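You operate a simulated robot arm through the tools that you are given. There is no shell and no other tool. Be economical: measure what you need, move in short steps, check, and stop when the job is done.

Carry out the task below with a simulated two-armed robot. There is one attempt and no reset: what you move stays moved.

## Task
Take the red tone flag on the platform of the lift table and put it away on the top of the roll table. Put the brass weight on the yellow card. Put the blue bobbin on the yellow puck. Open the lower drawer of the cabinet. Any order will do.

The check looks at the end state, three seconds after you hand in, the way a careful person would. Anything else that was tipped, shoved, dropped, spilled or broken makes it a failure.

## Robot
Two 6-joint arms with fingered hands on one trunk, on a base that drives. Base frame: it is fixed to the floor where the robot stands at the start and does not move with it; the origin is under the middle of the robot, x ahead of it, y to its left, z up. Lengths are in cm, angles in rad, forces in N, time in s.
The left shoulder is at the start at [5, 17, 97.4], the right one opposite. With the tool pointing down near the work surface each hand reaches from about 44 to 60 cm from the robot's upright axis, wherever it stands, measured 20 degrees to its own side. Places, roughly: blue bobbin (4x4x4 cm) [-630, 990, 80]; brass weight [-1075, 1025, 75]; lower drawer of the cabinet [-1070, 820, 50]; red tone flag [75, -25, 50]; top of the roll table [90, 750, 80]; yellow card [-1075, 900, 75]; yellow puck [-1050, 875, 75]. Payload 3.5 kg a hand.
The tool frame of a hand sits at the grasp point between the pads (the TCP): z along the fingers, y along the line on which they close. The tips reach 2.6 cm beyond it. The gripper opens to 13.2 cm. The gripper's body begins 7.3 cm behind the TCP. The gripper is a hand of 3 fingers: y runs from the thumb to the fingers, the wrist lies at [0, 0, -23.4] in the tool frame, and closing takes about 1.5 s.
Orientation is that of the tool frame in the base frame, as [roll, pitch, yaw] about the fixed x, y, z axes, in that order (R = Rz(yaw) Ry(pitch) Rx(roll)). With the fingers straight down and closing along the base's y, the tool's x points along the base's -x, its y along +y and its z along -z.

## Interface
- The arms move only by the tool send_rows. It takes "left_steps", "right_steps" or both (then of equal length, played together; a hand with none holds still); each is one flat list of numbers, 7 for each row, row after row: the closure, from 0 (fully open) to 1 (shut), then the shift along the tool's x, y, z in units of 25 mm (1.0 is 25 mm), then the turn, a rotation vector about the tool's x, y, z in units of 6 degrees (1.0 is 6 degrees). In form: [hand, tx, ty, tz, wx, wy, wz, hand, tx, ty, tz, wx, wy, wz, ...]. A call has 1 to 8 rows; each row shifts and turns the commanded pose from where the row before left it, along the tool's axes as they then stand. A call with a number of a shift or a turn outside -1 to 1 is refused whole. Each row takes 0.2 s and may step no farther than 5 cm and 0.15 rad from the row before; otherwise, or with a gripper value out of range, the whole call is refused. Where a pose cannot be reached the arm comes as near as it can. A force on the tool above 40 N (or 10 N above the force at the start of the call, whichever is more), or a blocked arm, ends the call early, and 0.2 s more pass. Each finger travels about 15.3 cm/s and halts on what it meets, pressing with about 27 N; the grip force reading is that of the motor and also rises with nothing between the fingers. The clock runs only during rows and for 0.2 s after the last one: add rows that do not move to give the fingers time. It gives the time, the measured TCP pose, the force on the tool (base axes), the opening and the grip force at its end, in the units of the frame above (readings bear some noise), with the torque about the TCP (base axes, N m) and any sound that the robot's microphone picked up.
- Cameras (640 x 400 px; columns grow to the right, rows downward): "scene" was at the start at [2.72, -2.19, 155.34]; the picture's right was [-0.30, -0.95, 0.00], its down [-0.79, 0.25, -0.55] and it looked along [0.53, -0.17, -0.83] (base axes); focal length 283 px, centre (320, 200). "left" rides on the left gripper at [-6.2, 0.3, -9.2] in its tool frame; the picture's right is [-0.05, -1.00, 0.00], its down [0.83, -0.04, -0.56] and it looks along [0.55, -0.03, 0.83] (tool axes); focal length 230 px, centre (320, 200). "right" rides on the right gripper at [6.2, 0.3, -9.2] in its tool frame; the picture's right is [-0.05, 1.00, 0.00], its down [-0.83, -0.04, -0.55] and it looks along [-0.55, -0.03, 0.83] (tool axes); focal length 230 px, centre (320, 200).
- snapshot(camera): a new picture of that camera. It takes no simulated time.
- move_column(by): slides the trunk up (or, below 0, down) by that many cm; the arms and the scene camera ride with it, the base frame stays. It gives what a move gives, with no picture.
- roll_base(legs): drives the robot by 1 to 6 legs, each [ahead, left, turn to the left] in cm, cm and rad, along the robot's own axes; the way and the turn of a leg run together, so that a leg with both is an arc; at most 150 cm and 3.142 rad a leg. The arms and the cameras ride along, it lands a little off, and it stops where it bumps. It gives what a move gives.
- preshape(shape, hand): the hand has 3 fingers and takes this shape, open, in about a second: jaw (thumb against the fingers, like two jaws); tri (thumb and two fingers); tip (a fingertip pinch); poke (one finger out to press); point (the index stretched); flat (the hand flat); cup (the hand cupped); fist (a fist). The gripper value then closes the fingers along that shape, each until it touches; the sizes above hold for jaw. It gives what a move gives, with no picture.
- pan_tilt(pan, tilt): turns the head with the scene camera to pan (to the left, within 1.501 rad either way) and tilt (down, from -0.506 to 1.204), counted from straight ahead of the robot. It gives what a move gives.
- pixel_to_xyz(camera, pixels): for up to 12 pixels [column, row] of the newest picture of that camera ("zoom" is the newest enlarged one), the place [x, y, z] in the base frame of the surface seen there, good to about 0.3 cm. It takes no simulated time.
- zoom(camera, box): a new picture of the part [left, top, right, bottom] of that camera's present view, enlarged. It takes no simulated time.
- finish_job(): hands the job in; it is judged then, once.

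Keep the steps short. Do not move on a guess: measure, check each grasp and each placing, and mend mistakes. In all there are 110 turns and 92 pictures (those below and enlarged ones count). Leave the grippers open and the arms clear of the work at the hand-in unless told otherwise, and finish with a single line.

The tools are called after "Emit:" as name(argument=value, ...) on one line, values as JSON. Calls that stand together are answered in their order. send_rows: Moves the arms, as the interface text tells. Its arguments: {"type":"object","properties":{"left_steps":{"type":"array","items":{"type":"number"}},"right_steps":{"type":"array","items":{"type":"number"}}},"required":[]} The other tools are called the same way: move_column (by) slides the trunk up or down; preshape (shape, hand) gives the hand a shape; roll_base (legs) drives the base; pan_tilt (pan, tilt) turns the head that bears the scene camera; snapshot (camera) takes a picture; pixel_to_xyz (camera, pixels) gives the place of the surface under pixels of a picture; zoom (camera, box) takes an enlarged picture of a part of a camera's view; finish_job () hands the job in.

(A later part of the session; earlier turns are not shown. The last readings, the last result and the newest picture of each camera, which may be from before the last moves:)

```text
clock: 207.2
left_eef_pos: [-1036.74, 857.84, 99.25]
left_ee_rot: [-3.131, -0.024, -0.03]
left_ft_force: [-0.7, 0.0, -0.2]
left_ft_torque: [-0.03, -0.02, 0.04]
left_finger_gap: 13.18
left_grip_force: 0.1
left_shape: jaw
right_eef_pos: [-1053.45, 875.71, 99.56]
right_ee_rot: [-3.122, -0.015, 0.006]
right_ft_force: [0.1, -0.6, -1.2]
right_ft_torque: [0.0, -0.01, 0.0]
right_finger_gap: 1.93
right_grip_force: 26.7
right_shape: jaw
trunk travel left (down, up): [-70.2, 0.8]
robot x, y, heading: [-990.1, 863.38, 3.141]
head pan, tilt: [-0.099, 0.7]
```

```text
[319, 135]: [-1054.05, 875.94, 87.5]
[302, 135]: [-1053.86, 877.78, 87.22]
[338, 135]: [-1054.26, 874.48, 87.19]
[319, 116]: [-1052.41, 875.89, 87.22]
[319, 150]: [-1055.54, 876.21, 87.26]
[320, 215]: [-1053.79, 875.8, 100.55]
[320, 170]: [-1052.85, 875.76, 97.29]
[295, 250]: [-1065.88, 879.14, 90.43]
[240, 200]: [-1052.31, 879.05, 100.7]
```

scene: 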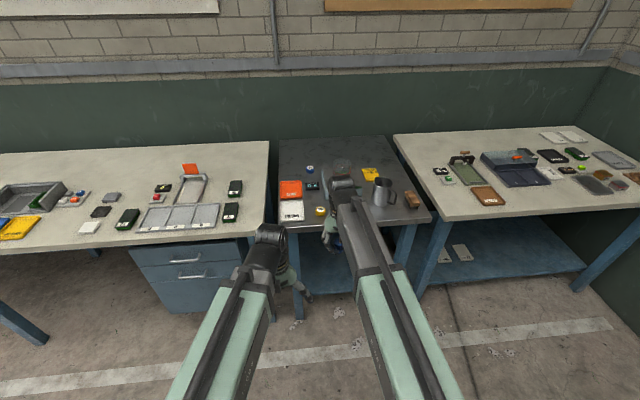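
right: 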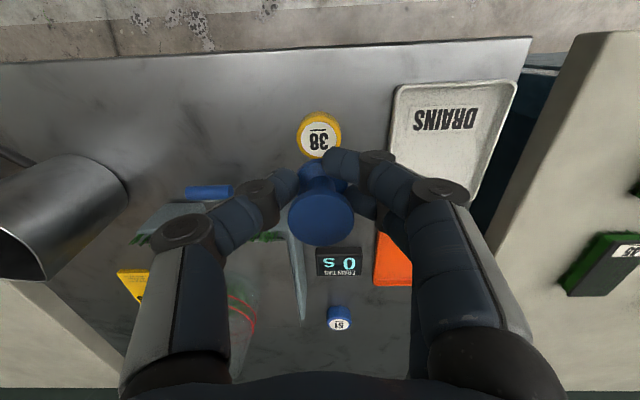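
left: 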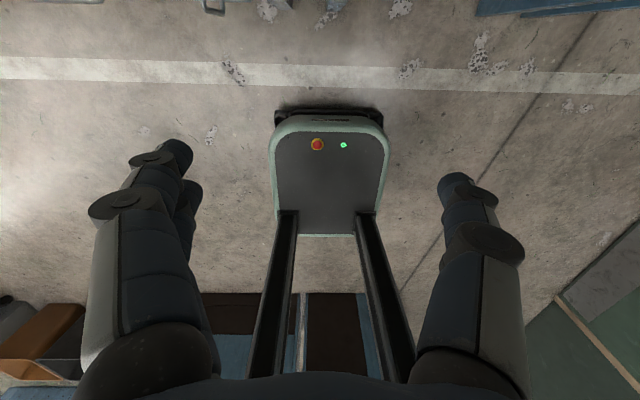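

Puck centre (-1054.0, 876.0). Align and descend to just above.

Emit:
send_rows(right_steps=[1, -0.14, -0.08, 0.7, 0, 0, 0, 1, 0, 0, 0.9, 0, 0, 0, 1, 0, 0, 0.9, 0, 0, 0, 1, 0, 0, 0.7, 0, 0, 0, 1, 0, 0, 0.2, 0, 0, 0, 1, 0, 0, 0, 0, 0, 0])

Emit:
zoom(camera="right", box=[220, 100, 420, 225])

```text
clock: 208.6
left_eef_pos: [-1036.61, 857.75, 99.32]
left_ee_rot: [-3.132, -0.023, -0.03]
left_ft_force: [0.2, -1.1, 1.4]
left_ft_torque: [-0.01, 0.0, 0.02]
left_finger_gap: 13.2
left_grip_force: 0.1
left_shape: jaw
right_eef_pos: [-1053.52, 876.05, 91.22]
right_ee_rot: [-3.124, -0.012, 0.005]
right_ft_force: [0.4, 0.5, -0.2]
right_ft_torque: [0.0, -0.03, 0.01]
right_finger_gap: 1.95
right_grip_force: 26.8
right_shape: jaw
trunk travel left (down, up): [-70.2, 0.8]
robot x, y, heading: [-990.04, 863.03, 3.144]
head pan, tilt: [-0.099, 0.7]
```

```text
3.20 times, centred on (320, 162) of right
```

zoom: 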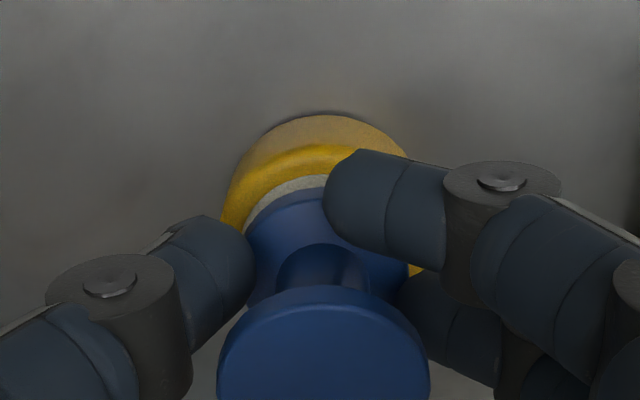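

Centred. Lower in small steps to contact.

Emit:
send_rows(right_steps=[1, -0.08, 0, 0.12, 0, 0, 0, 1, 0, 0, 0.08, 0, 0, 0, 1, 0, 0, 0.06, 0, 0, 0, 1, 0, 0, 0.05, 0, 0, 0, 1, 0, 0, 0, 0, 0, 0])

```text
clock: 209.8
left_eef_pos: [-1036.7, 857.69, 99.42]
left_ee_rot: [-3.132, -0.023, -0.03]
left_ft_force: [0.5, 0.1, 0.1]
left_ft_torque: [0.0, 0.01, -0.04]
left_finger_gap: 13.17
left_grip_force: 0.0
left_shape: jaw
right_eef_pos: [-1053.74, 876.1, 90.42]
right_ee_rot: [-3.125, -0.011, 0.007]
right_ft_force: [0.4, -0.7, 0.3]
right_ft_torque: [-0.01, -0.05, -0.01]
right_finger_gap: 1.95
right_grip_force: 27.4
right_shape: jaw
trunk travel left (down, up): [-70.2, 0.8]
robot x, y, heading: [-989.9, 863.09, 3.141]
head pan, tilt: [-0.099, 0.7]
```

Emit:
send_rows(right_steps=[1, 0, 0, 0.05, 0, 0, 0, 1, 0, 0, 0.04, 0, 0, 0, 1, 0, 0, 0.0, 0, 0, 0])

```text
clock: 210.6
left_eef_pos: [-1036.56, 857.71, 99.2]
left_ee_rot: [-3.132, -0.024, -0.03]
left_ft_force: [-0.3, -0.3, 0.5]
left_ft_torque: [0.05, -0.01, -0.02]
left_finger_gap: 13.22
left_grip_force: 0.0
left_shape: jaw
right_eef_pos: [-1053.65, 876.07, 90.11]
right_ee_rot: [-3.123, -0.012, 0.006]
right_ft_force: [0.1, 0.2, 2.1]
right_ft_torque: [-0.02, 0.07, 0.01]
right_finger_gap: 1.94
right_grip_force: 27.0
right_shape: jaw
trunk travel left (down, up): [-70.2, 0.8]
robot x, y, heading: [-989.7, 863.16, 3.14]
head pan, tilt: [-0.099, 0.7]
```

First contact (2.1 N). A hair more, then open partway slowly and rise.

Emit:
send_rows(right_steps=[1, 0, 0, 0.03, 0, 0, 0, 1, 0, 0, 0, 0, 0, 0, 0.8, 0, 0, 0, 0, 0, 0, 0.65, 0, 0, 0, 0, 0, 0, 0.5, 0, 0, 0, 0, 0, 0, 0.5, 0, 0, 0, 0, 0, 0, 0.5, 0, 0, 0, 0, 0, 0])

Emit:
send_rows(right_steps=[0.5, 0, 0, -0.3, 0, 0, 0, 0.5, 0, 0, -0.7, 0, 0, 0, 0.5, 0, 0, -1, 0, 0, 0, 0.5, 0, 0, -1, 0, 0, 0, 0.5, 0, 0, -1, 0, 0, 0])

Emit:
snapshot(camera="right")

```text
clock: 212.2
left_eef_pos: [-1036.72, 857.76, 99.39]
left_ee_rot: [-3.131, -0.022, -0.03]
left_ft_force: [0.3, 0.2, 0.5]
left_ft_torque: [-0.02, 0.01, 0.01]
left_finger_gap: 13.17
left_grip_force: 0.1
left_shape: jaw
right_eef_pos: [-1053.84, 876.03, 89.95]
right_ee_rot: [-3.124, -0.012, 0.007]
right_ft_force: [0.3, -0.4, 0.0]
right_ft_torque: [0.01, -0.01, 0.0]
right_finger_gap: 6.52
right_grip_force: 0.1
right_shape: jaw
trunk travel left (down, up): [-70.2, 0.8]
robot x, y, heading: [-990.01, 862.88, 3.137]
head pan, tilt: [-0.099, 0.7]
```

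```text
clock: 213.3
left_eef_pos: [-1036.46, 857.7, 99.25]
left_ee_rot: [-3.131, -0.024, -0.032]
left_ft_force: [0.2, -0.9, 0.1]
left_ft_torque: [0.02, 0.02, 0.01]
left_finger_gap: 13.2
left_grip_force: 0.1
left_shape: jaw
right_eef_pos: [-1053.69, 875.92, 99.96]
right_ee_rot: [-3.123, -0.012, 0.007]
right_ft_force: [-0.6, 0.1, 0.2]
right_ft_torque: [-0.03, 0.0, 0.0]
right_finger_gap: 6.54
right_grip_force: 0.2
right_shape: jaw
trunk travel left (down, up): [-70.2, 0.8]
robot x, y, heading: [-990.25, 863.27, 3.133]
head pan, tilt: [-0.099, 0.7]
```

```text
42 pictures are left
```

right: 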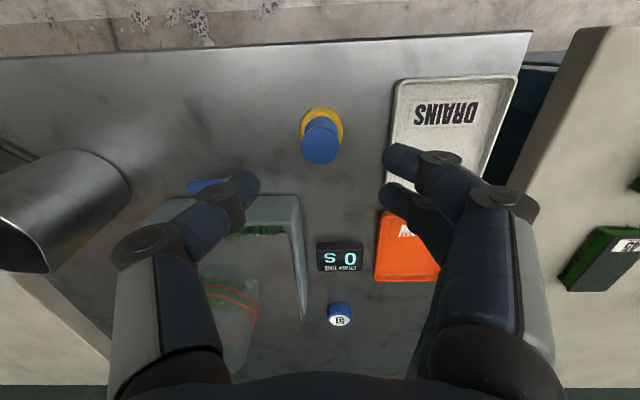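

Bobbin stands on the puck. I back off 32 cm and view the card region.

Emit:
roll_base(legs=[[-32, 0, 0]])

Emit:
pan_tilt(pan=-0.4, tilt=0.7)

Emit:
zoom(camera="scene", box=[210, 110, 370, 210])

```text
clock: 215.5
left_eef_pos: [-1004.69, 857.79, 99.29]
left_ee_rot: [-3.131, -0.023, -0.029]
left_ft_force: [-0.5, -0.7, 0.4]
left_ft_torque: [-0.01, 0.01, -0.02]
left_finger_gap: 13.21
left_grip_force: 0.1
left_shape: jaw
right_eef_pos: [-1021.77, 875.77, 100.02]
right_ee_rot: [-3.125, -0.012, 0.008]
right_ft_force: [0.3, -0.5, -0.2]
right_ft_torque: [-0.03, 0.06, 0.01]
right_finger_gap: 6.52
right_grip_force: 0.1
right_shape: jaw
trunk travel left (down, up): [-70.2, 0.8]
robot x, y, heading: [-958.53, 863.15, -3.139]
head pan, tilt: [-0.099, 0.7]
```

```text
clock: 216.3
left_eef_pos: [-1004.73, 857.76, 99.35]
left_ee_rot: [-3.131, -0.022, -0.029]
left_ft_force: [-0.7, 0.5, -0.3]
left_ft_torque: [0.0, 0.0, -0.01]
left_finger_gap: 13.2
left_grip_force: 0.0
left_shape: jaw
right_eef_pos: [-1021.89, 875.83, 99.85]
right_ee_rot: [-3.124, -0.012, 0.006]
right_ft_force: [0.2, -0.4, 0.1]
right_ft_torque: [0.02, -0.01, -0.04]
right_finger_gap: 6.54
right_grip_force: 0.0
right_shape: jaw
trunk travel left (down, up): [-70.2, 0.8]
robot x, y, heading: [-958.14, 863.18, -3.142]
head pan, tilt: [-0.4, 0.7]
```

```text
4.00 times, centred on (290, 160) of scene
```

zoom: 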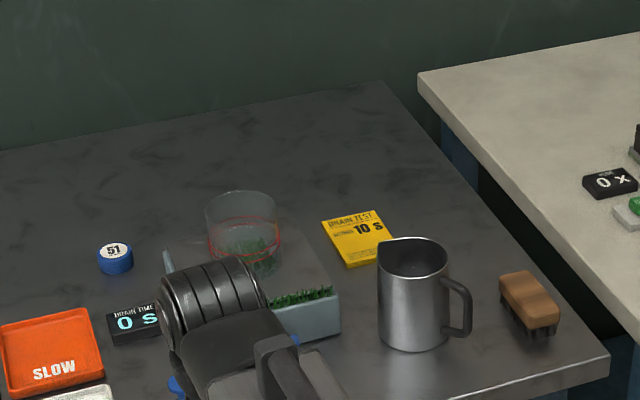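

Emit:
pixel_to_xyz(camera="zoom", pixels=[[325, 218], [375, 212], [348, 265], [390, 236], [358, 238], [385, 330], [415, 240], [440, 260], [390, 260], [465, 310], [335, 310], [265, 215]])

```text
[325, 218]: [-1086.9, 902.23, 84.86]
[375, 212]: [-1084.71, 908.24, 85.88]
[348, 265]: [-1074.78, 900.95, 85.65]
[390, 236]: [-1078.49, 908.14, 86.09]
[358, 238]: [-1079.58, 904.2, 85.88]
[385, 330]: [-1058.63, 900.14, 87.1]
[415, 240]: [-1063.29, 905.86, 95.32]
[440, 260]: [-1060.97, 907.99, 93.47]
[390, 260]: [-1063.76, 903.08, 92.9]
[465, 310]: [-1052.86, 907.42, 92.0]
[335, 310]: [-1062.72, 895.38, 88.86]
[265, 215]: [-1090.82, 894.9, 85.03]
```

Emit:
pixel_to_xyz(camera="left", pixels=[[325, 112], [325, 122], [325, 150], [275, 150], [385, 150], [325, 220], [325, 104], [300, 300]])

Emit:
snapshot(camera="scene")

Emit:
pixel_to_xyz(camera="scene", pixels=[[420, 250], [380, 262], [470, 240], [520, 260], [450, 300], [500, 210]])

```text
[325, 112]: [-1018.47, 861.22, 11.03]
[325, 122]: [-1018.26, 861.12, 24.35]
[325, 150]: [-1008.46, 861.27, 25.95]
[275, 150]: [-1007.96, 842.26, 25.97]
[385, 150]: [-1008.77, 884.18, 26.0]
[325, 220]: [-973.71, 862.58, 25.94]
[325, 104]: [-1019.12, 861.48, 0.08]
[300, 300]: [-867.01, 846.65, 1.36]
```

```text
40 pictures are left
```

scene: 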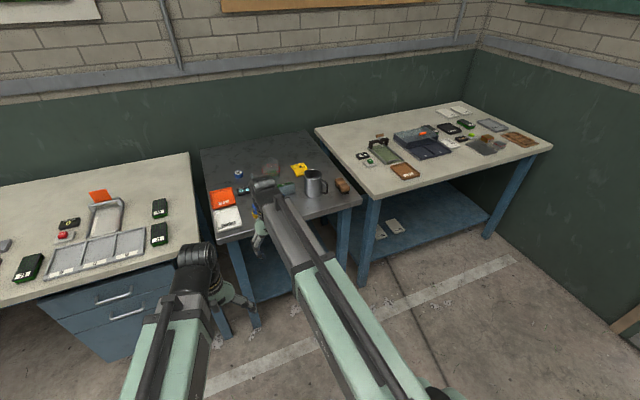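

```text
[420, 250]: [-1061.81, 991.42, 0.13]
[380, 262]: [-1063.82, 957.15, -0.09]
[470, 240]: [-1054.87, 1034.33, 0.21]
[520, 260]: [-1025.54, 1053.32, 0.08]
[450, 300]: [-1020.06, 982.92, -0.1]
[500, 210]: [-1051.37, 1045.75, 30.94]
```

Base front is 28 cm ahead, 26 high, so I can come close. Now the weight: strafe right 143 to y≈1006, then ahead 41 so the right hand is above the blocks.

Emit:
roll_base(legs=[[0, -143, 0], [41, 0, 0]])

Emit:
snapshot(camera="right")

```text
clock: 225.6
left_eef_pos: [-1046.39, 1001.22, 99.31]
left_ee_rot: [-3.131, -0.025, -0.025]
left_ft_force: [-0.1, -0.1, 0.4]
left_ft_torque: [0.03, -0.04, -0.02]
left_finger_gap: 13.19
left_grip_force: 0.0
left_shape: jaw
right_eef_pos: [-1063.64, 1019.31, 100.02]
right_ee_rot: [-3.122, -0.016, 0.011]
right_ft_force: [0.0, 0.4, 0.0]
right_ft_torque: [0.03, -0.01, 0.02]
right_finger_gap: 6.55
right_grip_force: 0.0
right_shape: jaw
trunk travel left (down, up): [-70.2, 0.8]
robot x, y, heading: [-999.66, 1006.2, -3.139]
head pan, tilt: [-0.4, 0.7]
```

```text
39 pictures are left
```

right: 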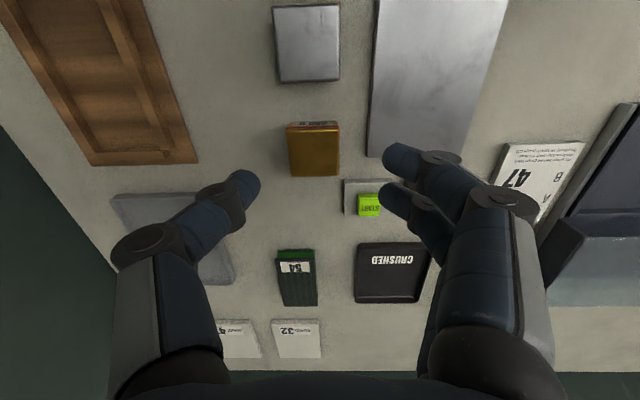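

Emit:
pixel_to_xyz(camera="right", pixels=[[314, 150], [290, 130], [337, 130], [292, 172], [338, 172], [305, 70], [310, 105], [345, 185], [370, 205], [372, 150], [318, 190], [345, 212]])

Emit:
zoom(camera="right", box=[240, 50, 440, 250])

```text
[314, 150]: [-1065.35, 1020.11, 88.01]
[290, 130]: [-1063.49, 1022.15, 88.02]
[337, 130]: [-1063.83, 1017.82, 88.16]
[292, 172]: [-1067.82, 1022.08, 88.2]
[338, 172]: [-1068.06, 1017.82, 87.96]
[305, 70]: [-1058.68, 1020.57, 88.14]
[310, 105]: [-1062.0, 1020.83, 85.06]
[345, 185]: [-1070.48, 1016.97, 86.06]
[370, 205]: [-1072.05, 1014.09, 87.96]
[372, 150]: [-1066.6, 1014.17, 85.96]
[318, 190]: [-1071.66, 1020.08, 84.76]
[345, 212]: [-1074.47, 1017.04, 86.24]
```

```text
2.00 times, centred on (340, 150) of right
```

zoom: 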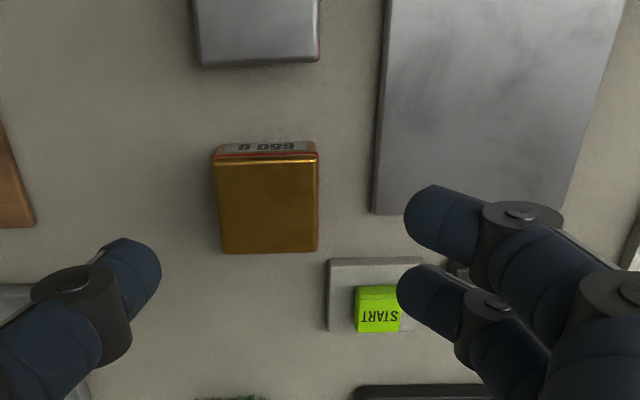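

Brass block: x -1068.3…-1063, y 1017.7…1022.3, top 88.1; the plate edge (y 1015) and START base (x<-1070) leave room for half-opened fingers. Align and descend to z 92.

Emit:
send_rows(right_steps=[0.5, -0.66, -0.28, 0, 0, 0, 0, 0.5, 0, 0, 0.8, 0, 0, 0, 0.5, 0, 0, 0.8, 0, 0, 0, 0.5, 0, 0, 0.8, 0, 0, 0, 0.5, 0, 0, 0.7, 0, 0, 0, 0.5, 0, 0, 0, 0, 0, 0])

Emit:
zoom(camera="right", box=[160, 60, 480, 260])

```text
clock: 227.0
left_eef_pos: [-1046.2, 1001.12, 99.27]
left_ee_rot: [-3.131, -0.024, -0.024]
left_ft_force: [0.6, -0.3, 0.1]
left_ft_torque: [0.02, -0.04, -0.02]
left_finger_gap: 13.2
left_grip_force: 0.1
left_shape: jaw
right_eef_pos: [-1065.07, 1020.02, 92.02]
right_ee_rot: [-3.124, -0.013, 0.011]
right_ft_force: [-0.2, 0.5, -0.4]
right_ft_torque: [0.02, -0.03, 0.02]
right_finger_gap: 6.54
right_grip_force: 0.0
right_shape: jaw
trunk travel left (down, up): [-70.2, 0.8]
robot x, y, heading: [-999.72, 1005.95, -3.143]
head pan, tilt: [-0.4, 0.7]
```

```text
2.00 times, centred on (320, 160) of right
```

zoom: 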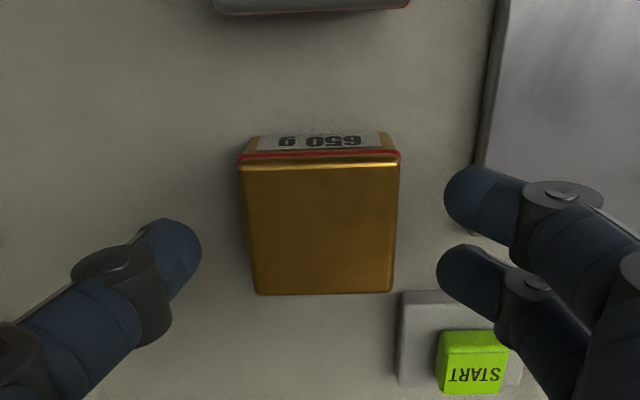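

Aligned. Lower 4 cm.

Emit:
send_rows(right_steps=[0.5, 0, 0, 0.6, 0, 0, 0, 0.5, 0, 0, 0.6, 0, 0, 0, 0.5, 0, 0, 0.3, 0, 0, 0, 0.5, 0, 0, 0.1, 0, 0, 0, 0.5, 0, 0, 0, 0, 0, 0])

Emit:
zoom(camera="right", box=[160, 60, 480, 260])

```text
clock: 228.2
left_eef_pos: [-1046.2, 1001.21, 99.19]
left_ee_rot: [-3.13, -0.021, -0.027]
left_ft_force: [0.2, 0.5, 0.4]
left_ft_torque: [0.0, -0.01, 0.02]
left_finger_gap: 13.19
left_grip_force: 0.1
left_shape: jaw
right_eef_pos: [-1064.95, 1020.19, 88.05]
right_ee_rot: [-3.126, -0.012, 0.011]
right_ft_force: [-0.4, -0.3, 0.2]
right_ft_torque: [-0.02, 0.0, -0.01]
right_finger_gap: 6.54
right_grip_force: 0.0
right_shape: jaw
trunk travel left (down, up): [-70.2, 0.8]
robot x, y, heading: [-999.82, 1006.53, -3.138]
head pan, tilt: [-0.4, 0.7]
```

```text
2.00 times, centred on (320, 160) of right
```

zoom: 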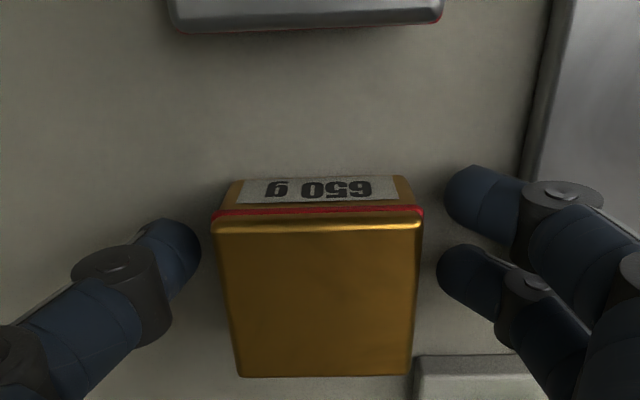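

Shift 0.4 deeper and close.

Emit:
send_rows(right_steps=[0.5, -0.18, 0, 0, 0, 0, 0, 0.6, 0, 0, 0, 0, 0, 0, 0.8, 0, 0, 0, 0, 0, 0, 1, 0, 0, 0, 0, 0, 0, 1, 0, 0, 0, 0, 0, 0, 1, 0, 0, 0, 0, 0, 0, 1, 0, 0, 0, 0, 0, 0])

Emit:
send_rows(right_steps=[1, 0, 0, -0.2, 0, 0, 0, 1, 0, 0, -0.6, 0, 0, 0, 1, 0, 0, -1, 0, 0, 0, 1, 0, 0, -1, 0, 0, 0, 1, 0, 0, -1, 0, 0, 0, 1, 0, 0, -1, 0, 0, 0])

Emit:
snapshot(camera="right")

```text
clock: 229.8
left_eef_pos: [-1046.1, 1001.23, 99.33]
left_ee_rot: [-3.132, -0.023, -0.025]
left_ft_force: [-0.2, 0.5, 0.0]
left_ft_torque: [0.0, 0.01, -0.02]
left_finger_gap: 13.16
left_grip_force: 0.1
left_shape: jaw
right_eef_pos: [-1065.3, 1020.21, 88.07]
right_ee_rot: [-3.124, -0.013, 0.01]
right_ft_force: [0.1, 0.4, -0.6]
right_ft_torque: [0.0, 0.02, -0.02]
right_finger_gap: 4.32
right_grip_force: 27.1
right_shape: jaw
trunk travel left (down, up): [-70.2, 0.8]
robot x, y, heading: [-999.79, 1006.47, -3.142]
head pan, tilt: [-0.4, 0.7]
```

```text
clock: 231.2
left_eef_pos: [-1046.22, 1001.2, 99.3]
left_ee_rot: [-3.131, -0.022, -0.023]
left_ft_force: [0.4, -0.2, -0.8]
left_ft_torque: [0.02, 0.0, 0.01]
left_finger_gap: 13.19
left_grip_force: 0.1
left_shape: jaw
right_eef_pos: [-1065.63, 1019.85, 100.17]
right_ee_rot: [-3.124, -0.016, 0.008]
right_ft_force: [-0.2, -0.6, -6.6]
right_ft_torque: [-0.01, -0.03, -0.01]
right_finger_gap: 4.35
right_grip_force: 27.5
right_shape: jaw
trunk travel left (down, up): [-70.2, 0.8]
robot x, y, heading: [-999.89, 1006.68, -3.139]
head pan, tilt: [-0.4, 0.7]
```

```text
35 pictures are left
```

right: 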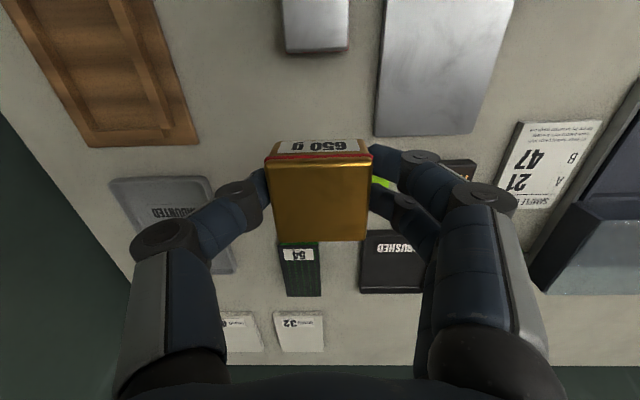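

Weight held (6.6 N). The path to the card passes over the pitcher, so I raise both hands, then back off, strafe left and approach.

Emit:
send_rows(left_steps=[0, 0, 0, -1, 0, 0, 0, 0, 0, 0, -1, 0, 0, 0, 0, 0, 0, -1, 0, 0, 0, 0, 0, 0, -1, 0, 0, 0, 0, 0, 0, -1, 0, 0, 0], right_steps=[1, 0, 0, -0.6, 0, 0, 0, 1, 0, 0, -0.6, 0, 0, 0, 1, 0, 0, -0.6, 0, 0, 0, 1, 0, 0, -0.5, 0, 0, 0, 1, 0, 0, -0.3, 0, 0, 0])

Emit:
roll_base(legs=[[-38, 0, 0], [0, 116, 0]])

Emit:
pan_tilt(pan=-0.3, tilt=0.7)

Emit:
snapshot(camera="scene")

```text
clock: 232.4
left_eef_pos: [-1046.54, 1001.03, 111.69]
left_ee_rot: [-3.13, -0.024, -0.024]
left_ft_force: [-0.3, 0.8, -0.1]
left_ft_torque: [-0.01, 0.0, 0.02]
left_finger_gap: 13.2
left_grip_force: 0.0
left_shape: jaw
right_eef_pos: [-1065.73, 1019.77, 106.71]
right_ee_rot: [-3.125, -0.013, 0.009]
right_ft_force: [-0.5, -0.2, -6.3]
right_ft_torque: [-0.02, -0.03, 0.0]
right_finger_gap: 4.33
right_grip_force: 27.3
right_shape: jaw
trunk travel left (down, up): [-70.2, 0.8]
robot x, y, heading: [-999.92, 1006.62, -3.138]
head pan, tilt: [-0.4, 0.7]
```

```text
clock: 240.3
left_eef_pos: [-1008.2, 885.28, 111.7]
left_ee_rot: [-3.13, -0.025, -0.026]
left_ft_force: [0.3, 0.1, 0.4]
left_ft_torque: [0.02, 0.02, 0.01]
left_finger_gap: 13.19
left_grip_force: 0.1
left_shape: jaw
right_eef_pos: [-1027.35, 904.08, 106.57]
right_ee_rot: [-3.125, -0.012, 0.009]
right_ft_force: [0.8, 0.4, -6.1]
right_ft_torque: [0.02, -0.02, 0.05]
right_finger_gap: 4.34
right_grip_force: 27.4
right_shape: jaw
trunk travel left (down, up): [-70.2, 0.8]
robot x, y, heading: [-961.26, 891.01, -3.139]
head pan, tilt: [-0.4, 0.7]
```

```text
clock: 240.9
left_eef_pos: [-1008.09, 885.33, 111.69]
left_ee_rot: [-3.131, -0.025, -0.028]
left_ft_force: [0.2, 0.5, 0.3]
left_ft_torque: [0.0, 0.02, 0.02]
left_finger_gap: 13.22
left_grip_force: 0.0
left_shape: jaw
right_eef_pos: [-1027.26, 904.12, 106.56]
right_ee_rot: [-3.125, -0.013, 0.009]
right_ft_force: [-0.7, 1.0, -6.4]
right_ft_torque: [-0.02, -0.04, 0.0]
right_finger_gap: 4.36
right_grip_force: 26.8
right_shape: jaw
trunk travel left (down, up): [-70.2, 0.8]
robot x, y, heading: [-961.17, 890.78, -3.141]
head pan, tilt: [-0.3, 0.7]
```

```text
34 pictures are left
```

scene: 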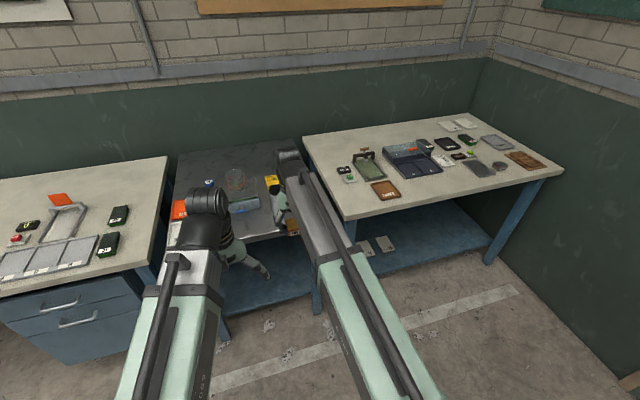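

Drive ahead 50 with hands high over the pitcher.

Emit:
roll_base(legs=[[50, 0, 0]])

Emit:
snapshot(camera="right")

```text
clock: 243.9
left_eef_pos: [-1058.07, 885.44, 111.75]
left_ee_rot: [-3.131, -0.024, -0.027]
left_ft_force: [0.2, 0.1, -0.8]
left_ft_torque: [0.04, -0.01, 0.01]
left_finger_gap: 13.19
left_grip_force: 0.0
left_shape: jaw
right_eef_pos: [-1077.24, 904.08, 106.55]
right_ee_rot: [-3.125, -0.014, 0.007]
right_ft_force: [-0.1, -0.4, -7.5]
right_ft_torque: [0.03, -0.05, -0.02]
right_finger_gap: 4.34
right_grip_force: 27.1
right_shape: jaw
trunk travel left (down, up): [-70.2, 0.8]
robot x, y, heading: [-1010.93, 890.54, 3.137]
head pan, tilt: [-0.3, 0.7]
```

```text
33 pictures are left
```

right: 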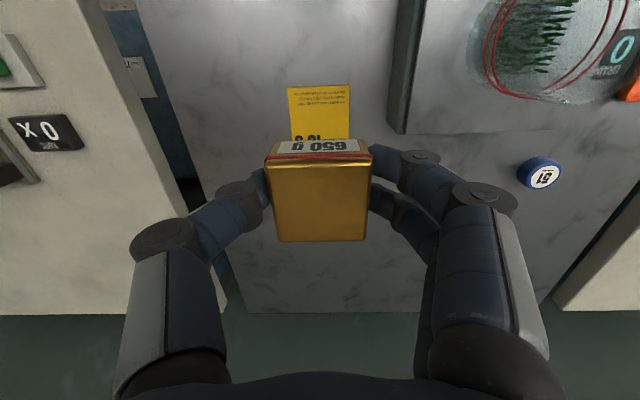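

Emit:
pixel_to_xyz(camera="right", pixels=[[289, 90], [348, 87], [293, 134], [349, 134], [320, 110], [400, 130], [393, 100], [320, 200], [490, 70]])

```text
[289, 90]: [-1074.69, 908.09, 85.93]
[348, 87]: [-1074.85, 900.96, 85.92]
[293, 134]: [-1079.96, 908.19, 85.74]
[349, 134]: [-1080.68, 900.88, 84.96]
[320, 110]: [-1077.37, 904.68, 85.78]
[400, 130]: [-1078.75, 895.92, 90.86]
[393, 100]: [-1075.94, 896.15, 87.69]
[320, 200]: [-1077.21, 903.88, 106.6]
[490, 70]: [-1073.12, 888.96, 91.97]
```

Card spans x -1086…-1074, y 901…908. I drive 3 cm closer (arm nearly at full reach) and descend toward it.

Emit:
roll_base(legs=[[2.8, -0.6, 0]])

Emit:
send_rows(right_steps=[1, 0, 0, 0.9, 0, 0, 0, 1, 0, 0, 0.9, 0, 0, 0, 1, 0, 0, 0.9, 0, 0, 0, 1, 0, 0, 0.9, 0, 0, 0, 1, 0, 0, 0.9, 0, 0, 0, 1, 0, 0, 0.9, 0, 0, 0])

Emit:
snapshot(camera="right")

```text
clock: 244.7
left_eef_pos: [-1061.02, 886.09, 111.55]
left_ee_rot: [-3.131, -0.026, -0.027]
left_ft_force: [-0.7, -1.0, -0.2]
left_ft_torque: [0.01, -0.03, 0.04]
left_finger_gap: 13.17
left_grip_force: 0.0
left_shape: jaw
right_eef_pos: [-1080.24, 904.9, 106.44]
right_ee_rot: [-3.123, -0.015, 0.006]
right_ft_force: [-0.8, 0.5, -6.7]
right_ft_torque: [-0.03, -0.1, 0.02]
right_finger_gap: 4.36
right_grip_force: 27.1
right_shape: jaw
trunk travel left (down, up): [-70.2, 0.8]
robot x, y, heading: [-1013.88, 891.29, 3.144]
head pan, tilt: [-0.3, 0.7]
```

```text
clock: 246.1
left_eef_pos: [-1060.86, 886.06, 111.69]
left_ee_rot: [-3.13, -0.025, -0.028]
left_ft_force: [-0.5, -0.1, 0.3]
left_ft_torque: [0.0, 0.02, -0.01]
left_finger_gap: 13.18
left_grip_force: 0.0
left_shape: jaw
right_eef_pos: [-1079.77, 904.97, 93.03]
right_ee_rot: [-3.123, -0.014, 0.007]
right_ft_force: [0.0, 0.8, -6.6]
right_ft_torque: [0.0, -0.03, 0.02]
right_finger_gap: 4.36
right_grip_force: 27.0
right_shape: jaw
trunk travel left (down, up): [-70.2, 0.8]
robot x, y, heading: [-1014.19, 891.42, 3.144]
head pan, tilt: [-0.3, 0.7]
```

```text
32 pictures are left
```

right: 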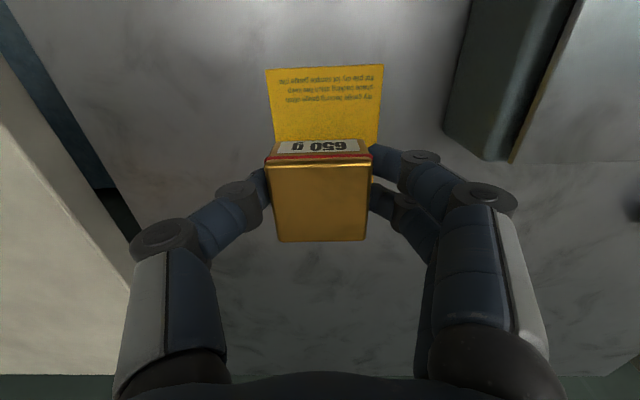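

Over the card. Lower slowly until contact.

Emit:
send_rows(right_steps=[1, 0, 0.06, 0.6, 0, 0, 0, 1, 0, 0, 0.5, 0, 0, 0, 1, 0, 0, 0.2, 0, 0, 0, 1, 0, 0, 0.08, 0, 0, 0, 1, 0, 0, 0.06, 0, 0, 0, 1, 0, 0, 0, 0, 0, 0])

```text
clock: 247.5
left_eef_pos: [-1060.85, 886.07, 111.78]
left_ee_rot: [-3.132, -0.025, -0.029]
left_ft_force: [0.4, -0.5, 0.8]
left_ft_torque: [0.02, 0.0, -0.04]
left_finger_gap: 13.19
left_grip_force: 0.2
left_shape: jaw
right_eef_pos: [-1079.8, 904.94, 89.51]
right_ee_rot: [-3.125, -0.015, 0.007]
right_ft_force: [0.5, -0.5, -7.5]
right_ft_torque: [0.02, -0.03, 0.02]
right_finger_gap: 4.34
right_grip_force: 27.0
right_shape: jaw
trunk travel left (down, up): [-70.2, 0.8]
robot x, y, heading: [-1013.84, 891.16, 3.144]
head pan, tilt: [-0.3, 0.7]
```

Emit:
send_rows(right_steps=[1, 0, 0, 0.06, 0, 0, 0, 1, 0, 0, 0.05, 0, 0, 0, 1, 0, 0, 0.04, 0, 0, 0, 1, 0, 0, 0, 0, 0, 0])

```text
clock: 248.5
left_eef_pos: [-1060.83, 886.02, 111.84]
left_ee_rot: [-3.133, -0.026, -0.028]
left_ft_force: [0.5, -0.5, 0.2]
left_ft_torque: [0.03, 0.0, 0.01]
left_finger_gap: 13.21
left_grip_force: 0.0
left_shape: jaw
right_eef_pos: [-1079.78, 904.92, 89.15]
right_ee_rot: [-3.124, -0.015, 0.007]
right_ft_force: [-0.7, 0.2, -6.0]
right_ft_torque: [0.03, -0.04, -0.01]
right_finger_gap: 4.35
right_grip_force: 26.8
right_shape: jaw
trunk travel left (down, up): [-70.2, 0.8]
robot x, y, heading: [-1014.05, 891.15, 3.141]
head pan, tilt: [-0.3, 0.7]
```

Emit:
send_rows(right_steps=[1, 0, 0, 0.05, 0, 0, 0, 1, 0, 0, 0.05, 0, 0, 0, 1, 0, 0, 0.04, 0, 0, 0, 1, 0, 0, 0, 0, 0, 0])

```text
clock: 249.5
left_eef_pos: [-1060.74, 886.03, 111.79]
left_ee_rot: [-3.13, -0.021, -0.027]
left_ft_force: [-0.4, 0.1, 0.3]
left_ft_torque: [0.03, 0.01, 0.05]
left_finger_gap: 13.21
left_grip_force: 0.1
left_shape: jaw
right_eef_pos: [-1079.59, 904.78, 89.03]
right_ee_rot: [-3.124, -0.011, 0.007]
right_ft_force: [-1.4, -0.5, 10.8]
right_ft_torque: [-0.08, 0.05, 0.01]
right_finger_gap: 4.35
right_grip_force: 27.4
right_shape: jaw
trunk travel left (down, up): [-70.2, 0.8]
robot x, y, heading: [-1014.11, 891.34, 3.138]
head pan, tilt: [-0.3, 0.7]
```

Contact (10.8 N up). Open partway and rise.

Emit:
send_rows(right_steps=[0.8, 0, 0, -0.03, 0, 0, 0, 0.6, 0, 0, 0, 0, 0, 0, 0.5, 0, 0, 0, 0, 0, 0, 0.5, 0, 0, 0, 0, 0, 0, 0.5, 0, 0, 0, 0, 0, 0])

Emit:
send_rows(right_steps=[0.5, 0, 0, -0.4, 0, 0, 0, 0.5, 0, 0, -1, 0, 0, 0, 0.5, 0, 0, -1, 0, 0, 0, 0.5, 0, 0, -1, 0, 0, 0, 0.5, 0, 0, -1, 0, 0, 0, 0.5, 0, 0, -1, 0, 0, 0, 0.5, 0, 0, -1, 0, 0, 0, 0.5, 0, 0, -0.6, 0, 0, 0])

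Emit:
snapshot(camera="right")

```text
clock: 250.7
left_eef_pos: [-1060.74, 885.91, 111.76]
left_ee_rot: [-3.132, -0.023, -0.029]
left_ft_force: [-0.5, -0.3, 0.0]
left_ft_torque: [0.0, -0.02, -0.02]
left_finger_gap: 13.19
left_grip_force: 0.2
left_shape: jaw
right_eef_pos: [-1079.66, 904.85, 88.85]
right_ee_rot: [-3.125, -0.014, 0.008]
right_ft_force: [0.5, 0.0, 0.1]
right_ft_torque: [-0.03, 0.03, 0.0]
right_finger_gap: 6.53
right_grip_force: 0.0
right_shape: jaw
trunk travel left (down, up): [-70.2, 0.8]
robot x, y, heading: [-1014.21, 891.29, 3.137]
head pan, tilt: [-0.3, 0.7]
```

```text
clock: 252.5
left_eef_pos: [-1060.79, 885.97, 111.72]
left_ee_rot: [-3.132, -0.024, -0.028]
left_ft_force: [0.4, -1.1, -0.7]
left_ft_torque: [0.05, -0.02, 0.04]
left_finger_gap: 13.19
left_grip_force: 0.0
left_shape: jaw
right_eef_pos: [-1079.97, 904.48, 106.43]
right_ee_rot: [-3.124, -0.012, 0.006]
right_ft_force: [0.2, -0.6, -0.1]
right_ft_torque: [0.02, -0.01, -0.01]
right_finger_gap: 6.52
right_grip_force: 0.0
right_shape: jaw
trunk travel left (down, up): [-70.2, 0.8]
robot x, y, heading: [-1013.89, 891.49, 3.142]
head pan, tilt: [-0.3, 0.7]
```

```text
31 pictures are left
```

right: 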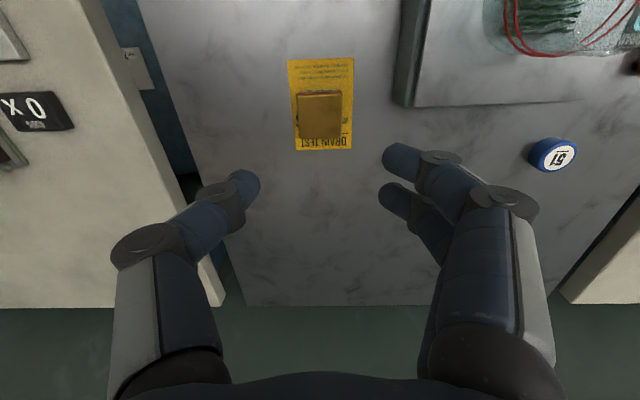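

The weight sits on the card. Back off 55 cm and look at the drawers.

Emit:
roll_base(legs=[[-56, 0, 0]])

Emit:
pan_tilt(pan=0.6, tilt=0.8)

Emit:
snapshot(camera="scene")

Emit:
zoom(camera="scene", box=[200, 150, 440, 300])

```text
clock: 255.7
left_eef_pos: [-1005.3, 886.0, 111.77]
left_ee_rot: [-3.131, -0.023, -0.028]
left_ft_force: [0.2, -1.0, -0.1]
left_ft_torque: [-0.01, -0.01, 0.0]
left_finger_gap: 13.19
left_grip_force: 0.1
left_shape: jaw
right_eef_pos: [-1024.52, 904.49, 106.6]
right_ee_rot: [-3.124, -0.013, 0.007]
right_ft_force: [0.2, -1.1, 0.6]
right_ft_torque: [0.01, 0.02, 0.01]
right_finger_gap: 6.52
right_grip_force: 0.0
right_shape: jaw
trunk travel left (down, up): [-70.2, 0.8]
robot x, y, heading: [-958.46, 891.03, -3.142]
head pan, tilt: [-0.3, 0.7]
```

```text
clock: 256.9
left_eef_pos: [-1005.31, 886.0, 111.78]
left_ee_rot: [-3.132, -0.021, -0.028]
left_ft_force: [0.4, 0.8, -0.6]
left_ft_torque: [0.01, 0.03, -0.05]
left_finger_gap: 13.19
left_grip_force: 0.1
left_shape: jaw
right_eef_pos: [-1024.56, 904.58, 106.52]
right_ee_rot: [-3.122, -0.011, 0.009]
right_ft_force: [0.5, -0.2, -0.1]
right_ft_torque: [-0.01, 0.0, 0.01]
right_finger_gap: 6.56
right_grip_force: 0.0
right_shape: jaw
trunk travel left (down, up): [-70.2, 0.8]
robot x, y, heading: [-958.63, 891.08, -3.145]
head pan, tilt: [0.6, 0.799]
```

```text
30 pictures are left
```

scene: 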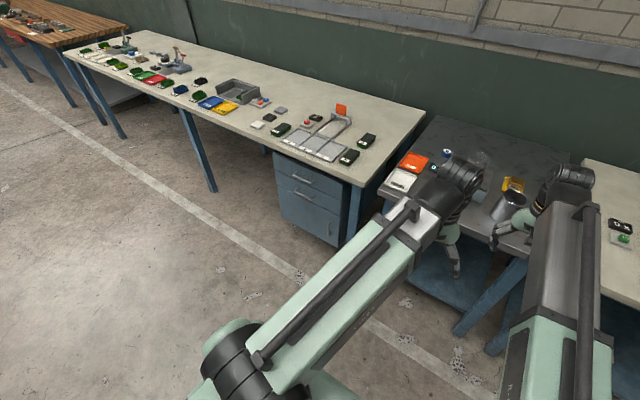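

```text
2.67 times, centred on (320, 225) of scene
```

zoom: 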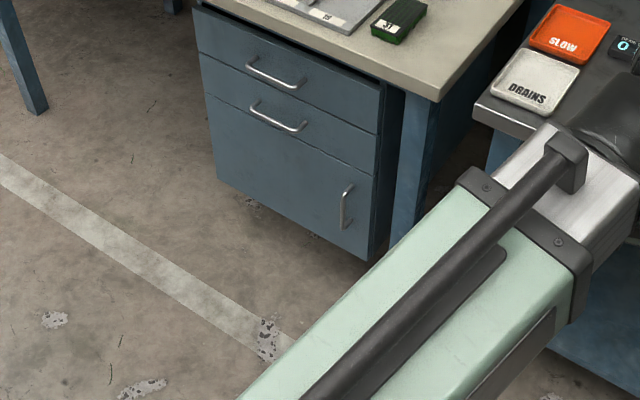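

Upper drawer, lower drawer (second bar handle), and a door with an upright handle. I zoom closer and measure handle 2.

Emit:
zoom(camera="scene", box=[265, 145, 361, 205])

Emit:
pixel_to_xyz(camera="zoom", pixels=[[200, 205], [260, 245], [225, 222], [315, 265], [190, 120], [300, 165], [270, 200], [150, 200], [230, 260], [400, 260], [150, 300], [250, 100]])

```text
6.67 times, centred on (313, 175) of scene
```

zoom: 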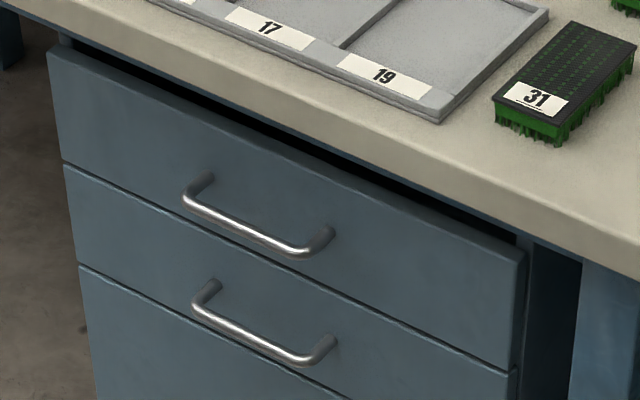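

```text
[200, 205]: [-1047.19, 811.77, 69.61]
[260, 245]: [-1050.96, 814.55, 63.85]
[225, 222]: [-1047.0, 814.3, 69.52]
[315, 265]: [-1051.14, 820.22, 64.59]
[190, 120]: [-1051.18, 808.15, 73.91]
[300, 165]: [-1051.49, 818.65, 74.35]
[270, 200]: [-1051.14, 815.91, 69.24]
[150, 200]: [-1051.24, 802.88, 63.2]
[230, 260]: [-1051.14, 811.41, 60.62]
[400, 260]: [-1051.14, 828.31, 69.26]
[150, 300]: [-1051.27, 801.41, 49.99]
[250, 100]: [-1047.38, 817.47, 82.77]
```

Emit:
pixel_to_xyz(camera="zoom", pixels=[[200, 308], [225, 325], [250, 340], [275, 352], [300, 361], [208, 288], [325, 345], [210, 195], [325, 235], [250, 310], [150, 320]])

```text
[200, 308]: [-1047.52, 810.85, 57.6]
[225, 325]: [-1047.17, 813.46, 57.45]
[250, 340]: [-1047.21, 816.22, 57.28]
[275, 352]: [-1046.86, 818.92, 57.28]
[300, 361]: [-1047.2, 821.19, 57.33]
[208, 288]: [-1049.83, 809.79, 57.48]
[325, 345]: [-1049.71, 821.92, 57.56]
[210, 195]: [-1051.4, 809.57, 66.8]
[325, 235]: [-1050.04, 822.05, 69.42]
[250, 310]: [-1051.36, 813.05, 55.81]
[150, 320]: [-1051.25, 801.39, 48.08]
```

Lower handle bar: x -1047.2, y 810–822, z 57.4, face x -1051.2. I will use the left hand horizontal, closing vertically. First swing the left hand about its wrist to point ahead (robot clear of tables) and pull the right hand back.

Emit:
send_rows(left_steps=[0, -0.98, 0, 0, 0, -1, 0, 0, -0.98, 0, 0, 0, -1, 0, 0, -0.98, 0, 0, 0, -1, 0, 0, -0.98, 0, 0, 0, -1, 0, 0, -0.98, 0, 0, 0, -1, 0, 0, -0.98, 0, 0, 0, -1, 0, 0, -0.98, 0, 0, 0, -1, 0], right_steps=[0, 1, -0.5, 0, 0, 0, 0, 0, 1, -0.5, 0, 0, 0, 0, 0, 1, -0.5, 0, 0, 0, 0, 0, 1, -0.5, 0, 0, 0, 0, 0, 1, -0.5, 0, 0, 0, 0, 0, 1, -0.5, 0, 0, 0, 0, 0, 0, 0, 0, 0, 0, 0])

Emit:
send_rows(left_steps=[0, -0.98, 0, 0, 0, -1, 0, 0, -0.98, 0, 0, 0, -1, 0, 0, -0.98, 0, 0, 0, -1, 0, 0, -0.98, 0, 0, 0, -1, 0, 0, -0.98, 0, 0, 0, -1, 0, 0, -0.98, 0, 0, 0, -1, 0, 0, -0.98, 0, 0, 0, -1, 0, 0, -0.98, 0, 0, 0, -1, 0])

```text
clock: 258.5
left_eef_pos: [-1021.41, 886.39, 116.51]
left_ee_rot: [-3.126, 0.708, -0.017]
left_ft_force: [-0.3, 0.2, -0.3]
left_ft_torque: [0.01, -0.01, -0.01]
left_finger_gap: 13.19
left_grip_force: 0.0
left_shape: jaw
right_eef_pos: [-1009.41, 912.12, 106.77]
right_ee_rot: [-3.125, -0.014, 0.006]
right_ft_force: [-0.8, 0.5, -0.7]
right_ft_torque: [0.0, 0.0, 0.01]
right_finger_gap: 13.2
right_grip_force: 0.1
right_shape: jaw
trunk travel left (down, up): [-70.2, 0.8]
robot x, y, heading: [-958.6, 891.24, -3.141]
head pan, tilt: [0.6, 0.799]
```

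```text
clock: 260.3
left_eef_pos: [-1030.38, 886.45, 133.36]
left_ee_rot: [-2.654, 1.547, 0.459]
left_ft_force: [0.2, -1.0, -0.4]
left_ft_torque: [0.01, -0.01, -0.02]
left_finger_gap: 13.21
left_grip_force: 0.0
left_shape: jaw
right_eef_pos: [-1009.53, 912.18, 106.88]
right_ee_rot: [-3.124, -0.015, 0.007]
right_ft_force: [0.0, -0.8, 0.6]
right_ft_torque: [-0.02, 0.03, -0.02]
right_finger_gap: 13.2
right_grip_force: 0.1
right_shape: jaw
trunk travel left (down, up): [-70.2, 0.8]
robot x, y, heading: [-958.57, 891.12, -3.138]
head pan, tilt: [0.6, 0.799]
```

Pointing ahead. Now roll 90° about the tool z so it closes vertically, and lower the trunk 45.

Emit:
send_rows(left_steps=[0, 0, 0, 0, 0, 0, 1, 0, 0, 0, 0, 0, 0, 1, 0, 0, 0, 0, 0, 0, 1, 0, 0, 0, 0, 0, 0, 1, 0, 0, 0, 0, 0, 0, 1, 0, 0, 0, 0, 0, 0, 1, 0, 0, 0, 0, 0, 0, 1, 0, 0, 0, 0, 0, 0, 1])

Emit:
send_rows(left_steps=[0, 0, 0, 0, 0, 0, 1, 0, 0, 0, 0, 0, 0, 1, 0, 0, 0, 0, 0, 0, 1, 0, 0, 0, 0, 0, 0, 1, 0, 0, 0, 0, 0, 0, 1, 0, 0, 0, 0, 0, 0, 1, 0, 0, 0, 0, 0, 0, 1])

Emit:
move_column(by=-45)

```text
clock: 262.1
left_eef_pos: [-1030.31, 886.41, 133.32]
left_ee_rot: [1.602, 0.74, -1.58]
left_ft_force: [0.5, -0.5, -0.4]
left_ft_torque: [0.0, 0.0, -0.04]
left_finger_gap: 13.18
left_grip_force: 0.0
left_shape: jaw
right_eef_pos: [-1009.47, 912.18, 106.81]
right_ee_rot: [-3.125, -0.014, 0.008]
right_ft_force: [-1.1, -0.4, -0.2]
right_ft_torque: [-0.01, 0.01, -0.03]
right_finger_gap: 13.2
right_grip_force: 0.1
right_shape: jaw
trunk travel left (down, up): [-70.2, 0.8]
robot x, y, heading: [-958.61, 891.11, -3.146]
head pan, tilt: [0.6, 0.799]
```

```text
clock: 263.7
left_eef_pos: [-1030.33, 886.49, 133.17]
left_ee_rot: [1.594, 0.009, -1.6]
left_ft_force: [-0.5, -0.1, -0.4]
left_ft_torque: [-0.01, 0.05, 0.0]
left_finger_gap: 13.18
left_grip_force: 0.0
left_shape: jaw
right_eef_pos: [-1009.57, 911.99, 106.98]
right_ee_rot: [-3.123, -0.012, 0.006]
right_ft_force: [0.9, 0.7, -0.2]
right_ft_torque: [0.0, 0.0, 0.0]
right_finger_gap: 13.15
right_grip_force: 0.1
right_shape: jaw
trunk travel left (down, up): [-70.2, 0.8]
robot x, y, heading: [-958.48, 891.21, -3.144]
head pan, tilt: [0.6, 0.799]
```

```text
refused: -45 is not a number from -40 to 40
```

Emit:
move_column(by=-40)

Emit:
send_rows(left_steps=[0, 0, -1, 0, 0, 0, 0, 0, 0, -1, 0, 0, 0, 0, 0, 0, -1, 0, 0, 0, 0, 0, 0, -1, 0, 0, 0, 0, 0, 0, -1, 0, 0, 0, 0, 0, 0, -1, 0, 0, 0, 0, 0, 0, -1, 0, 0, 0, 0, 0, 0, -1, 0, 0, 0, 0])

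Emit:
send_rows(left_steps=[0, 0, -1, 0, 0, 0, 0, 0, 0, -1, 0, 0, 0, 0, 0, 0, -1, 0, 0, 0, 0, 0, 0, -1, 0, 0, 0, 0, 0, 0, -1, 0, 0, 0, 0, 0, 0, -1, 0, 0, 0, 0])

Emit:
roll_base(legs=[[0, 70.4, 0]])

Emit:
pan_tilt(pan=0.1, tilt=0.6)

Emit:
snapshot(camera="scene")

Emit:
snapshot(camera="left")

```text
clock: 267.5
left_eef_pos: [-1030.39, 886.43, 93.35]
left_ee_rot: [1.594, 0.011, -1.598]
left_ft_force: [0.0, -0.2, 0.0]
left_ft_torque: [0.04, 0.0, 0.0]
left_finger_gap: 13.2
left_grip_force: 0.2
left_shape: jaw
right_eef_pos: [-1009.55, 912.16, 66.82]
right_ee_rot: [-3.124, -0.013, 0.01]
right_ft_force: [-0.8, -0.2, 0.0]
right_ft_torque: [-0.03, -0.01, -0.01]
right_finger_gap: 13.22
right_grip_force: 0.0
right_shape: jaw
trunk travel left (down, up): [-30.2, 40.8]
robot x, y, heading: [-958.28, 891.39, -3.144]
head pan, tilt: [0.6, 0.799]
```

```text
clock: 269.3
left_eef_pos: [-1029.98, 886.72, 73.36]
left_ee_rot: [1.594, 0.013, -1.598]
left_ft_force: [-0.7, 0.3, -0.5]
left_ft_torque: [0.01, 0.0, 0.01]
left_finger_gap: 13.2
left_grip_force: 0.0
left_shape: jaw
right_eef_pos: [-1009.42, 912.09, 66.82]
right_ee_rot: [-3.123, -0.014, 0.007]
right_ft_force: [-0.5, 0.4, 0.4]
right_ft_torque: [0.0, 0.02, -0.02]
right_finger_gap: 13.17
right_grip_force: 0.0
right_shape: jaw
trunk travel left (down, up): [-30.2, 40.8]
robot x, y, heading: [-958.26, 891.37, -3.142]
head pan, tilt: [0.6, 0.799]
```

```text
clock: 270.7
left_eef_pos: [-1029.5, 886.79, 58.38]
left_ee_rot: [1.594, 0.013, -1.598]
left_ft_force: [0.3, -0.6, -0.6]
left_ft_torque: [0.01, -0.03, 0.0]
left_finger_gap: 13.18
left_grip_force: 0.0
left_shape: jaw
right_eef_pos: [-1009.43, 912.09, 66.77]
right_ee_rot: [-3.124, -0.013, 0.006]
right_ft_force: [0.3, 1.3, -0.3]
right_ft_torque: [0.01, -0.01, -0.02]
right_finger_gap: 13.17
right_grip_force: 0.1
right_shape: jaw
trunk travel left (down, up): [-30.2, 40.8]
robot x, y, heading: [-958.57, 891.38, -3.137]
head pan, tilt: [0.6, 0.799]
```

```text
clock: 274.6
left_eef_pos: [-1029.48, 816.82, 58.31]
left_ee_rot: [1.595, 0.011, -1.595]
left_ft_force: [0.8, -0.2, 0.1]
left_ft_torque: [0.01, -0.03, -0.01]
left_finger_gap: 13.22
left_grip_force: 0.1
left_shape: jaw
right_eef_pos: [-1009.42, 842.19, 66.89]
right_ee_rot: [-3.124, -0.014, 0.011]
right_ft_force: [0.5, -0.1, 0.6]
right_ft_torque: [-0.01, 0.0, 0.01]
right_finger_gap: 13.18
right_grip_force: 0.2
right_shape: jaw
trunk travel left (down, up): [-30.2, 40.8]
robot x, y, heading: [-958.21, 821.5, -3.14]
head pan, tilt: [0.6, 0.799]
```

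```text
clock: 275.5
left_eef_pos: [-1029.51, 816.88, 58.36]
left_ee_rot: [1.595, 0.009, -1.595]
left_ft_force: [0.1, -0.5, -0.4]
left_ft_torque: [-0.01, 0.01, -0.06]
left_finger_gap: 13.18
left_grip_force: 0.1
left_shape: jaw
right_eef_pos: [-1009.48, 842.22, 66.82]
right_ee_rot: [-3.125, -0.015, 0.008]
right_ft_force: [-0.5, -0.6, -0.2]
right_ft_torque: [0.0, 0.0, 0.0]
right_finger_gap: 13.18
right_grip_force: 0.0
right_shape: jaw
trunk travel left (down, up): [-30.2, 40.8]
robot x, y, heading: [-958.79, 821.73, -3.136]
head pan, tilt: [0.099, 0.6]
```

```text
27 pictures are left
```

scene: 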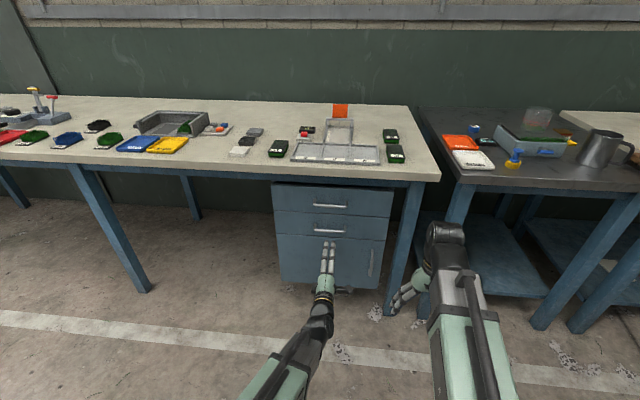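

```text
26 pictures are left
```

left: 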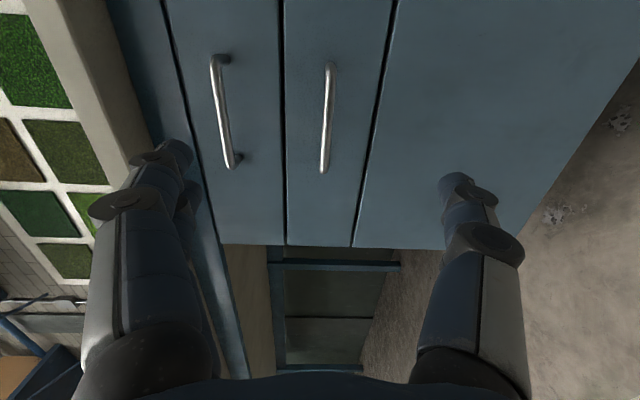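

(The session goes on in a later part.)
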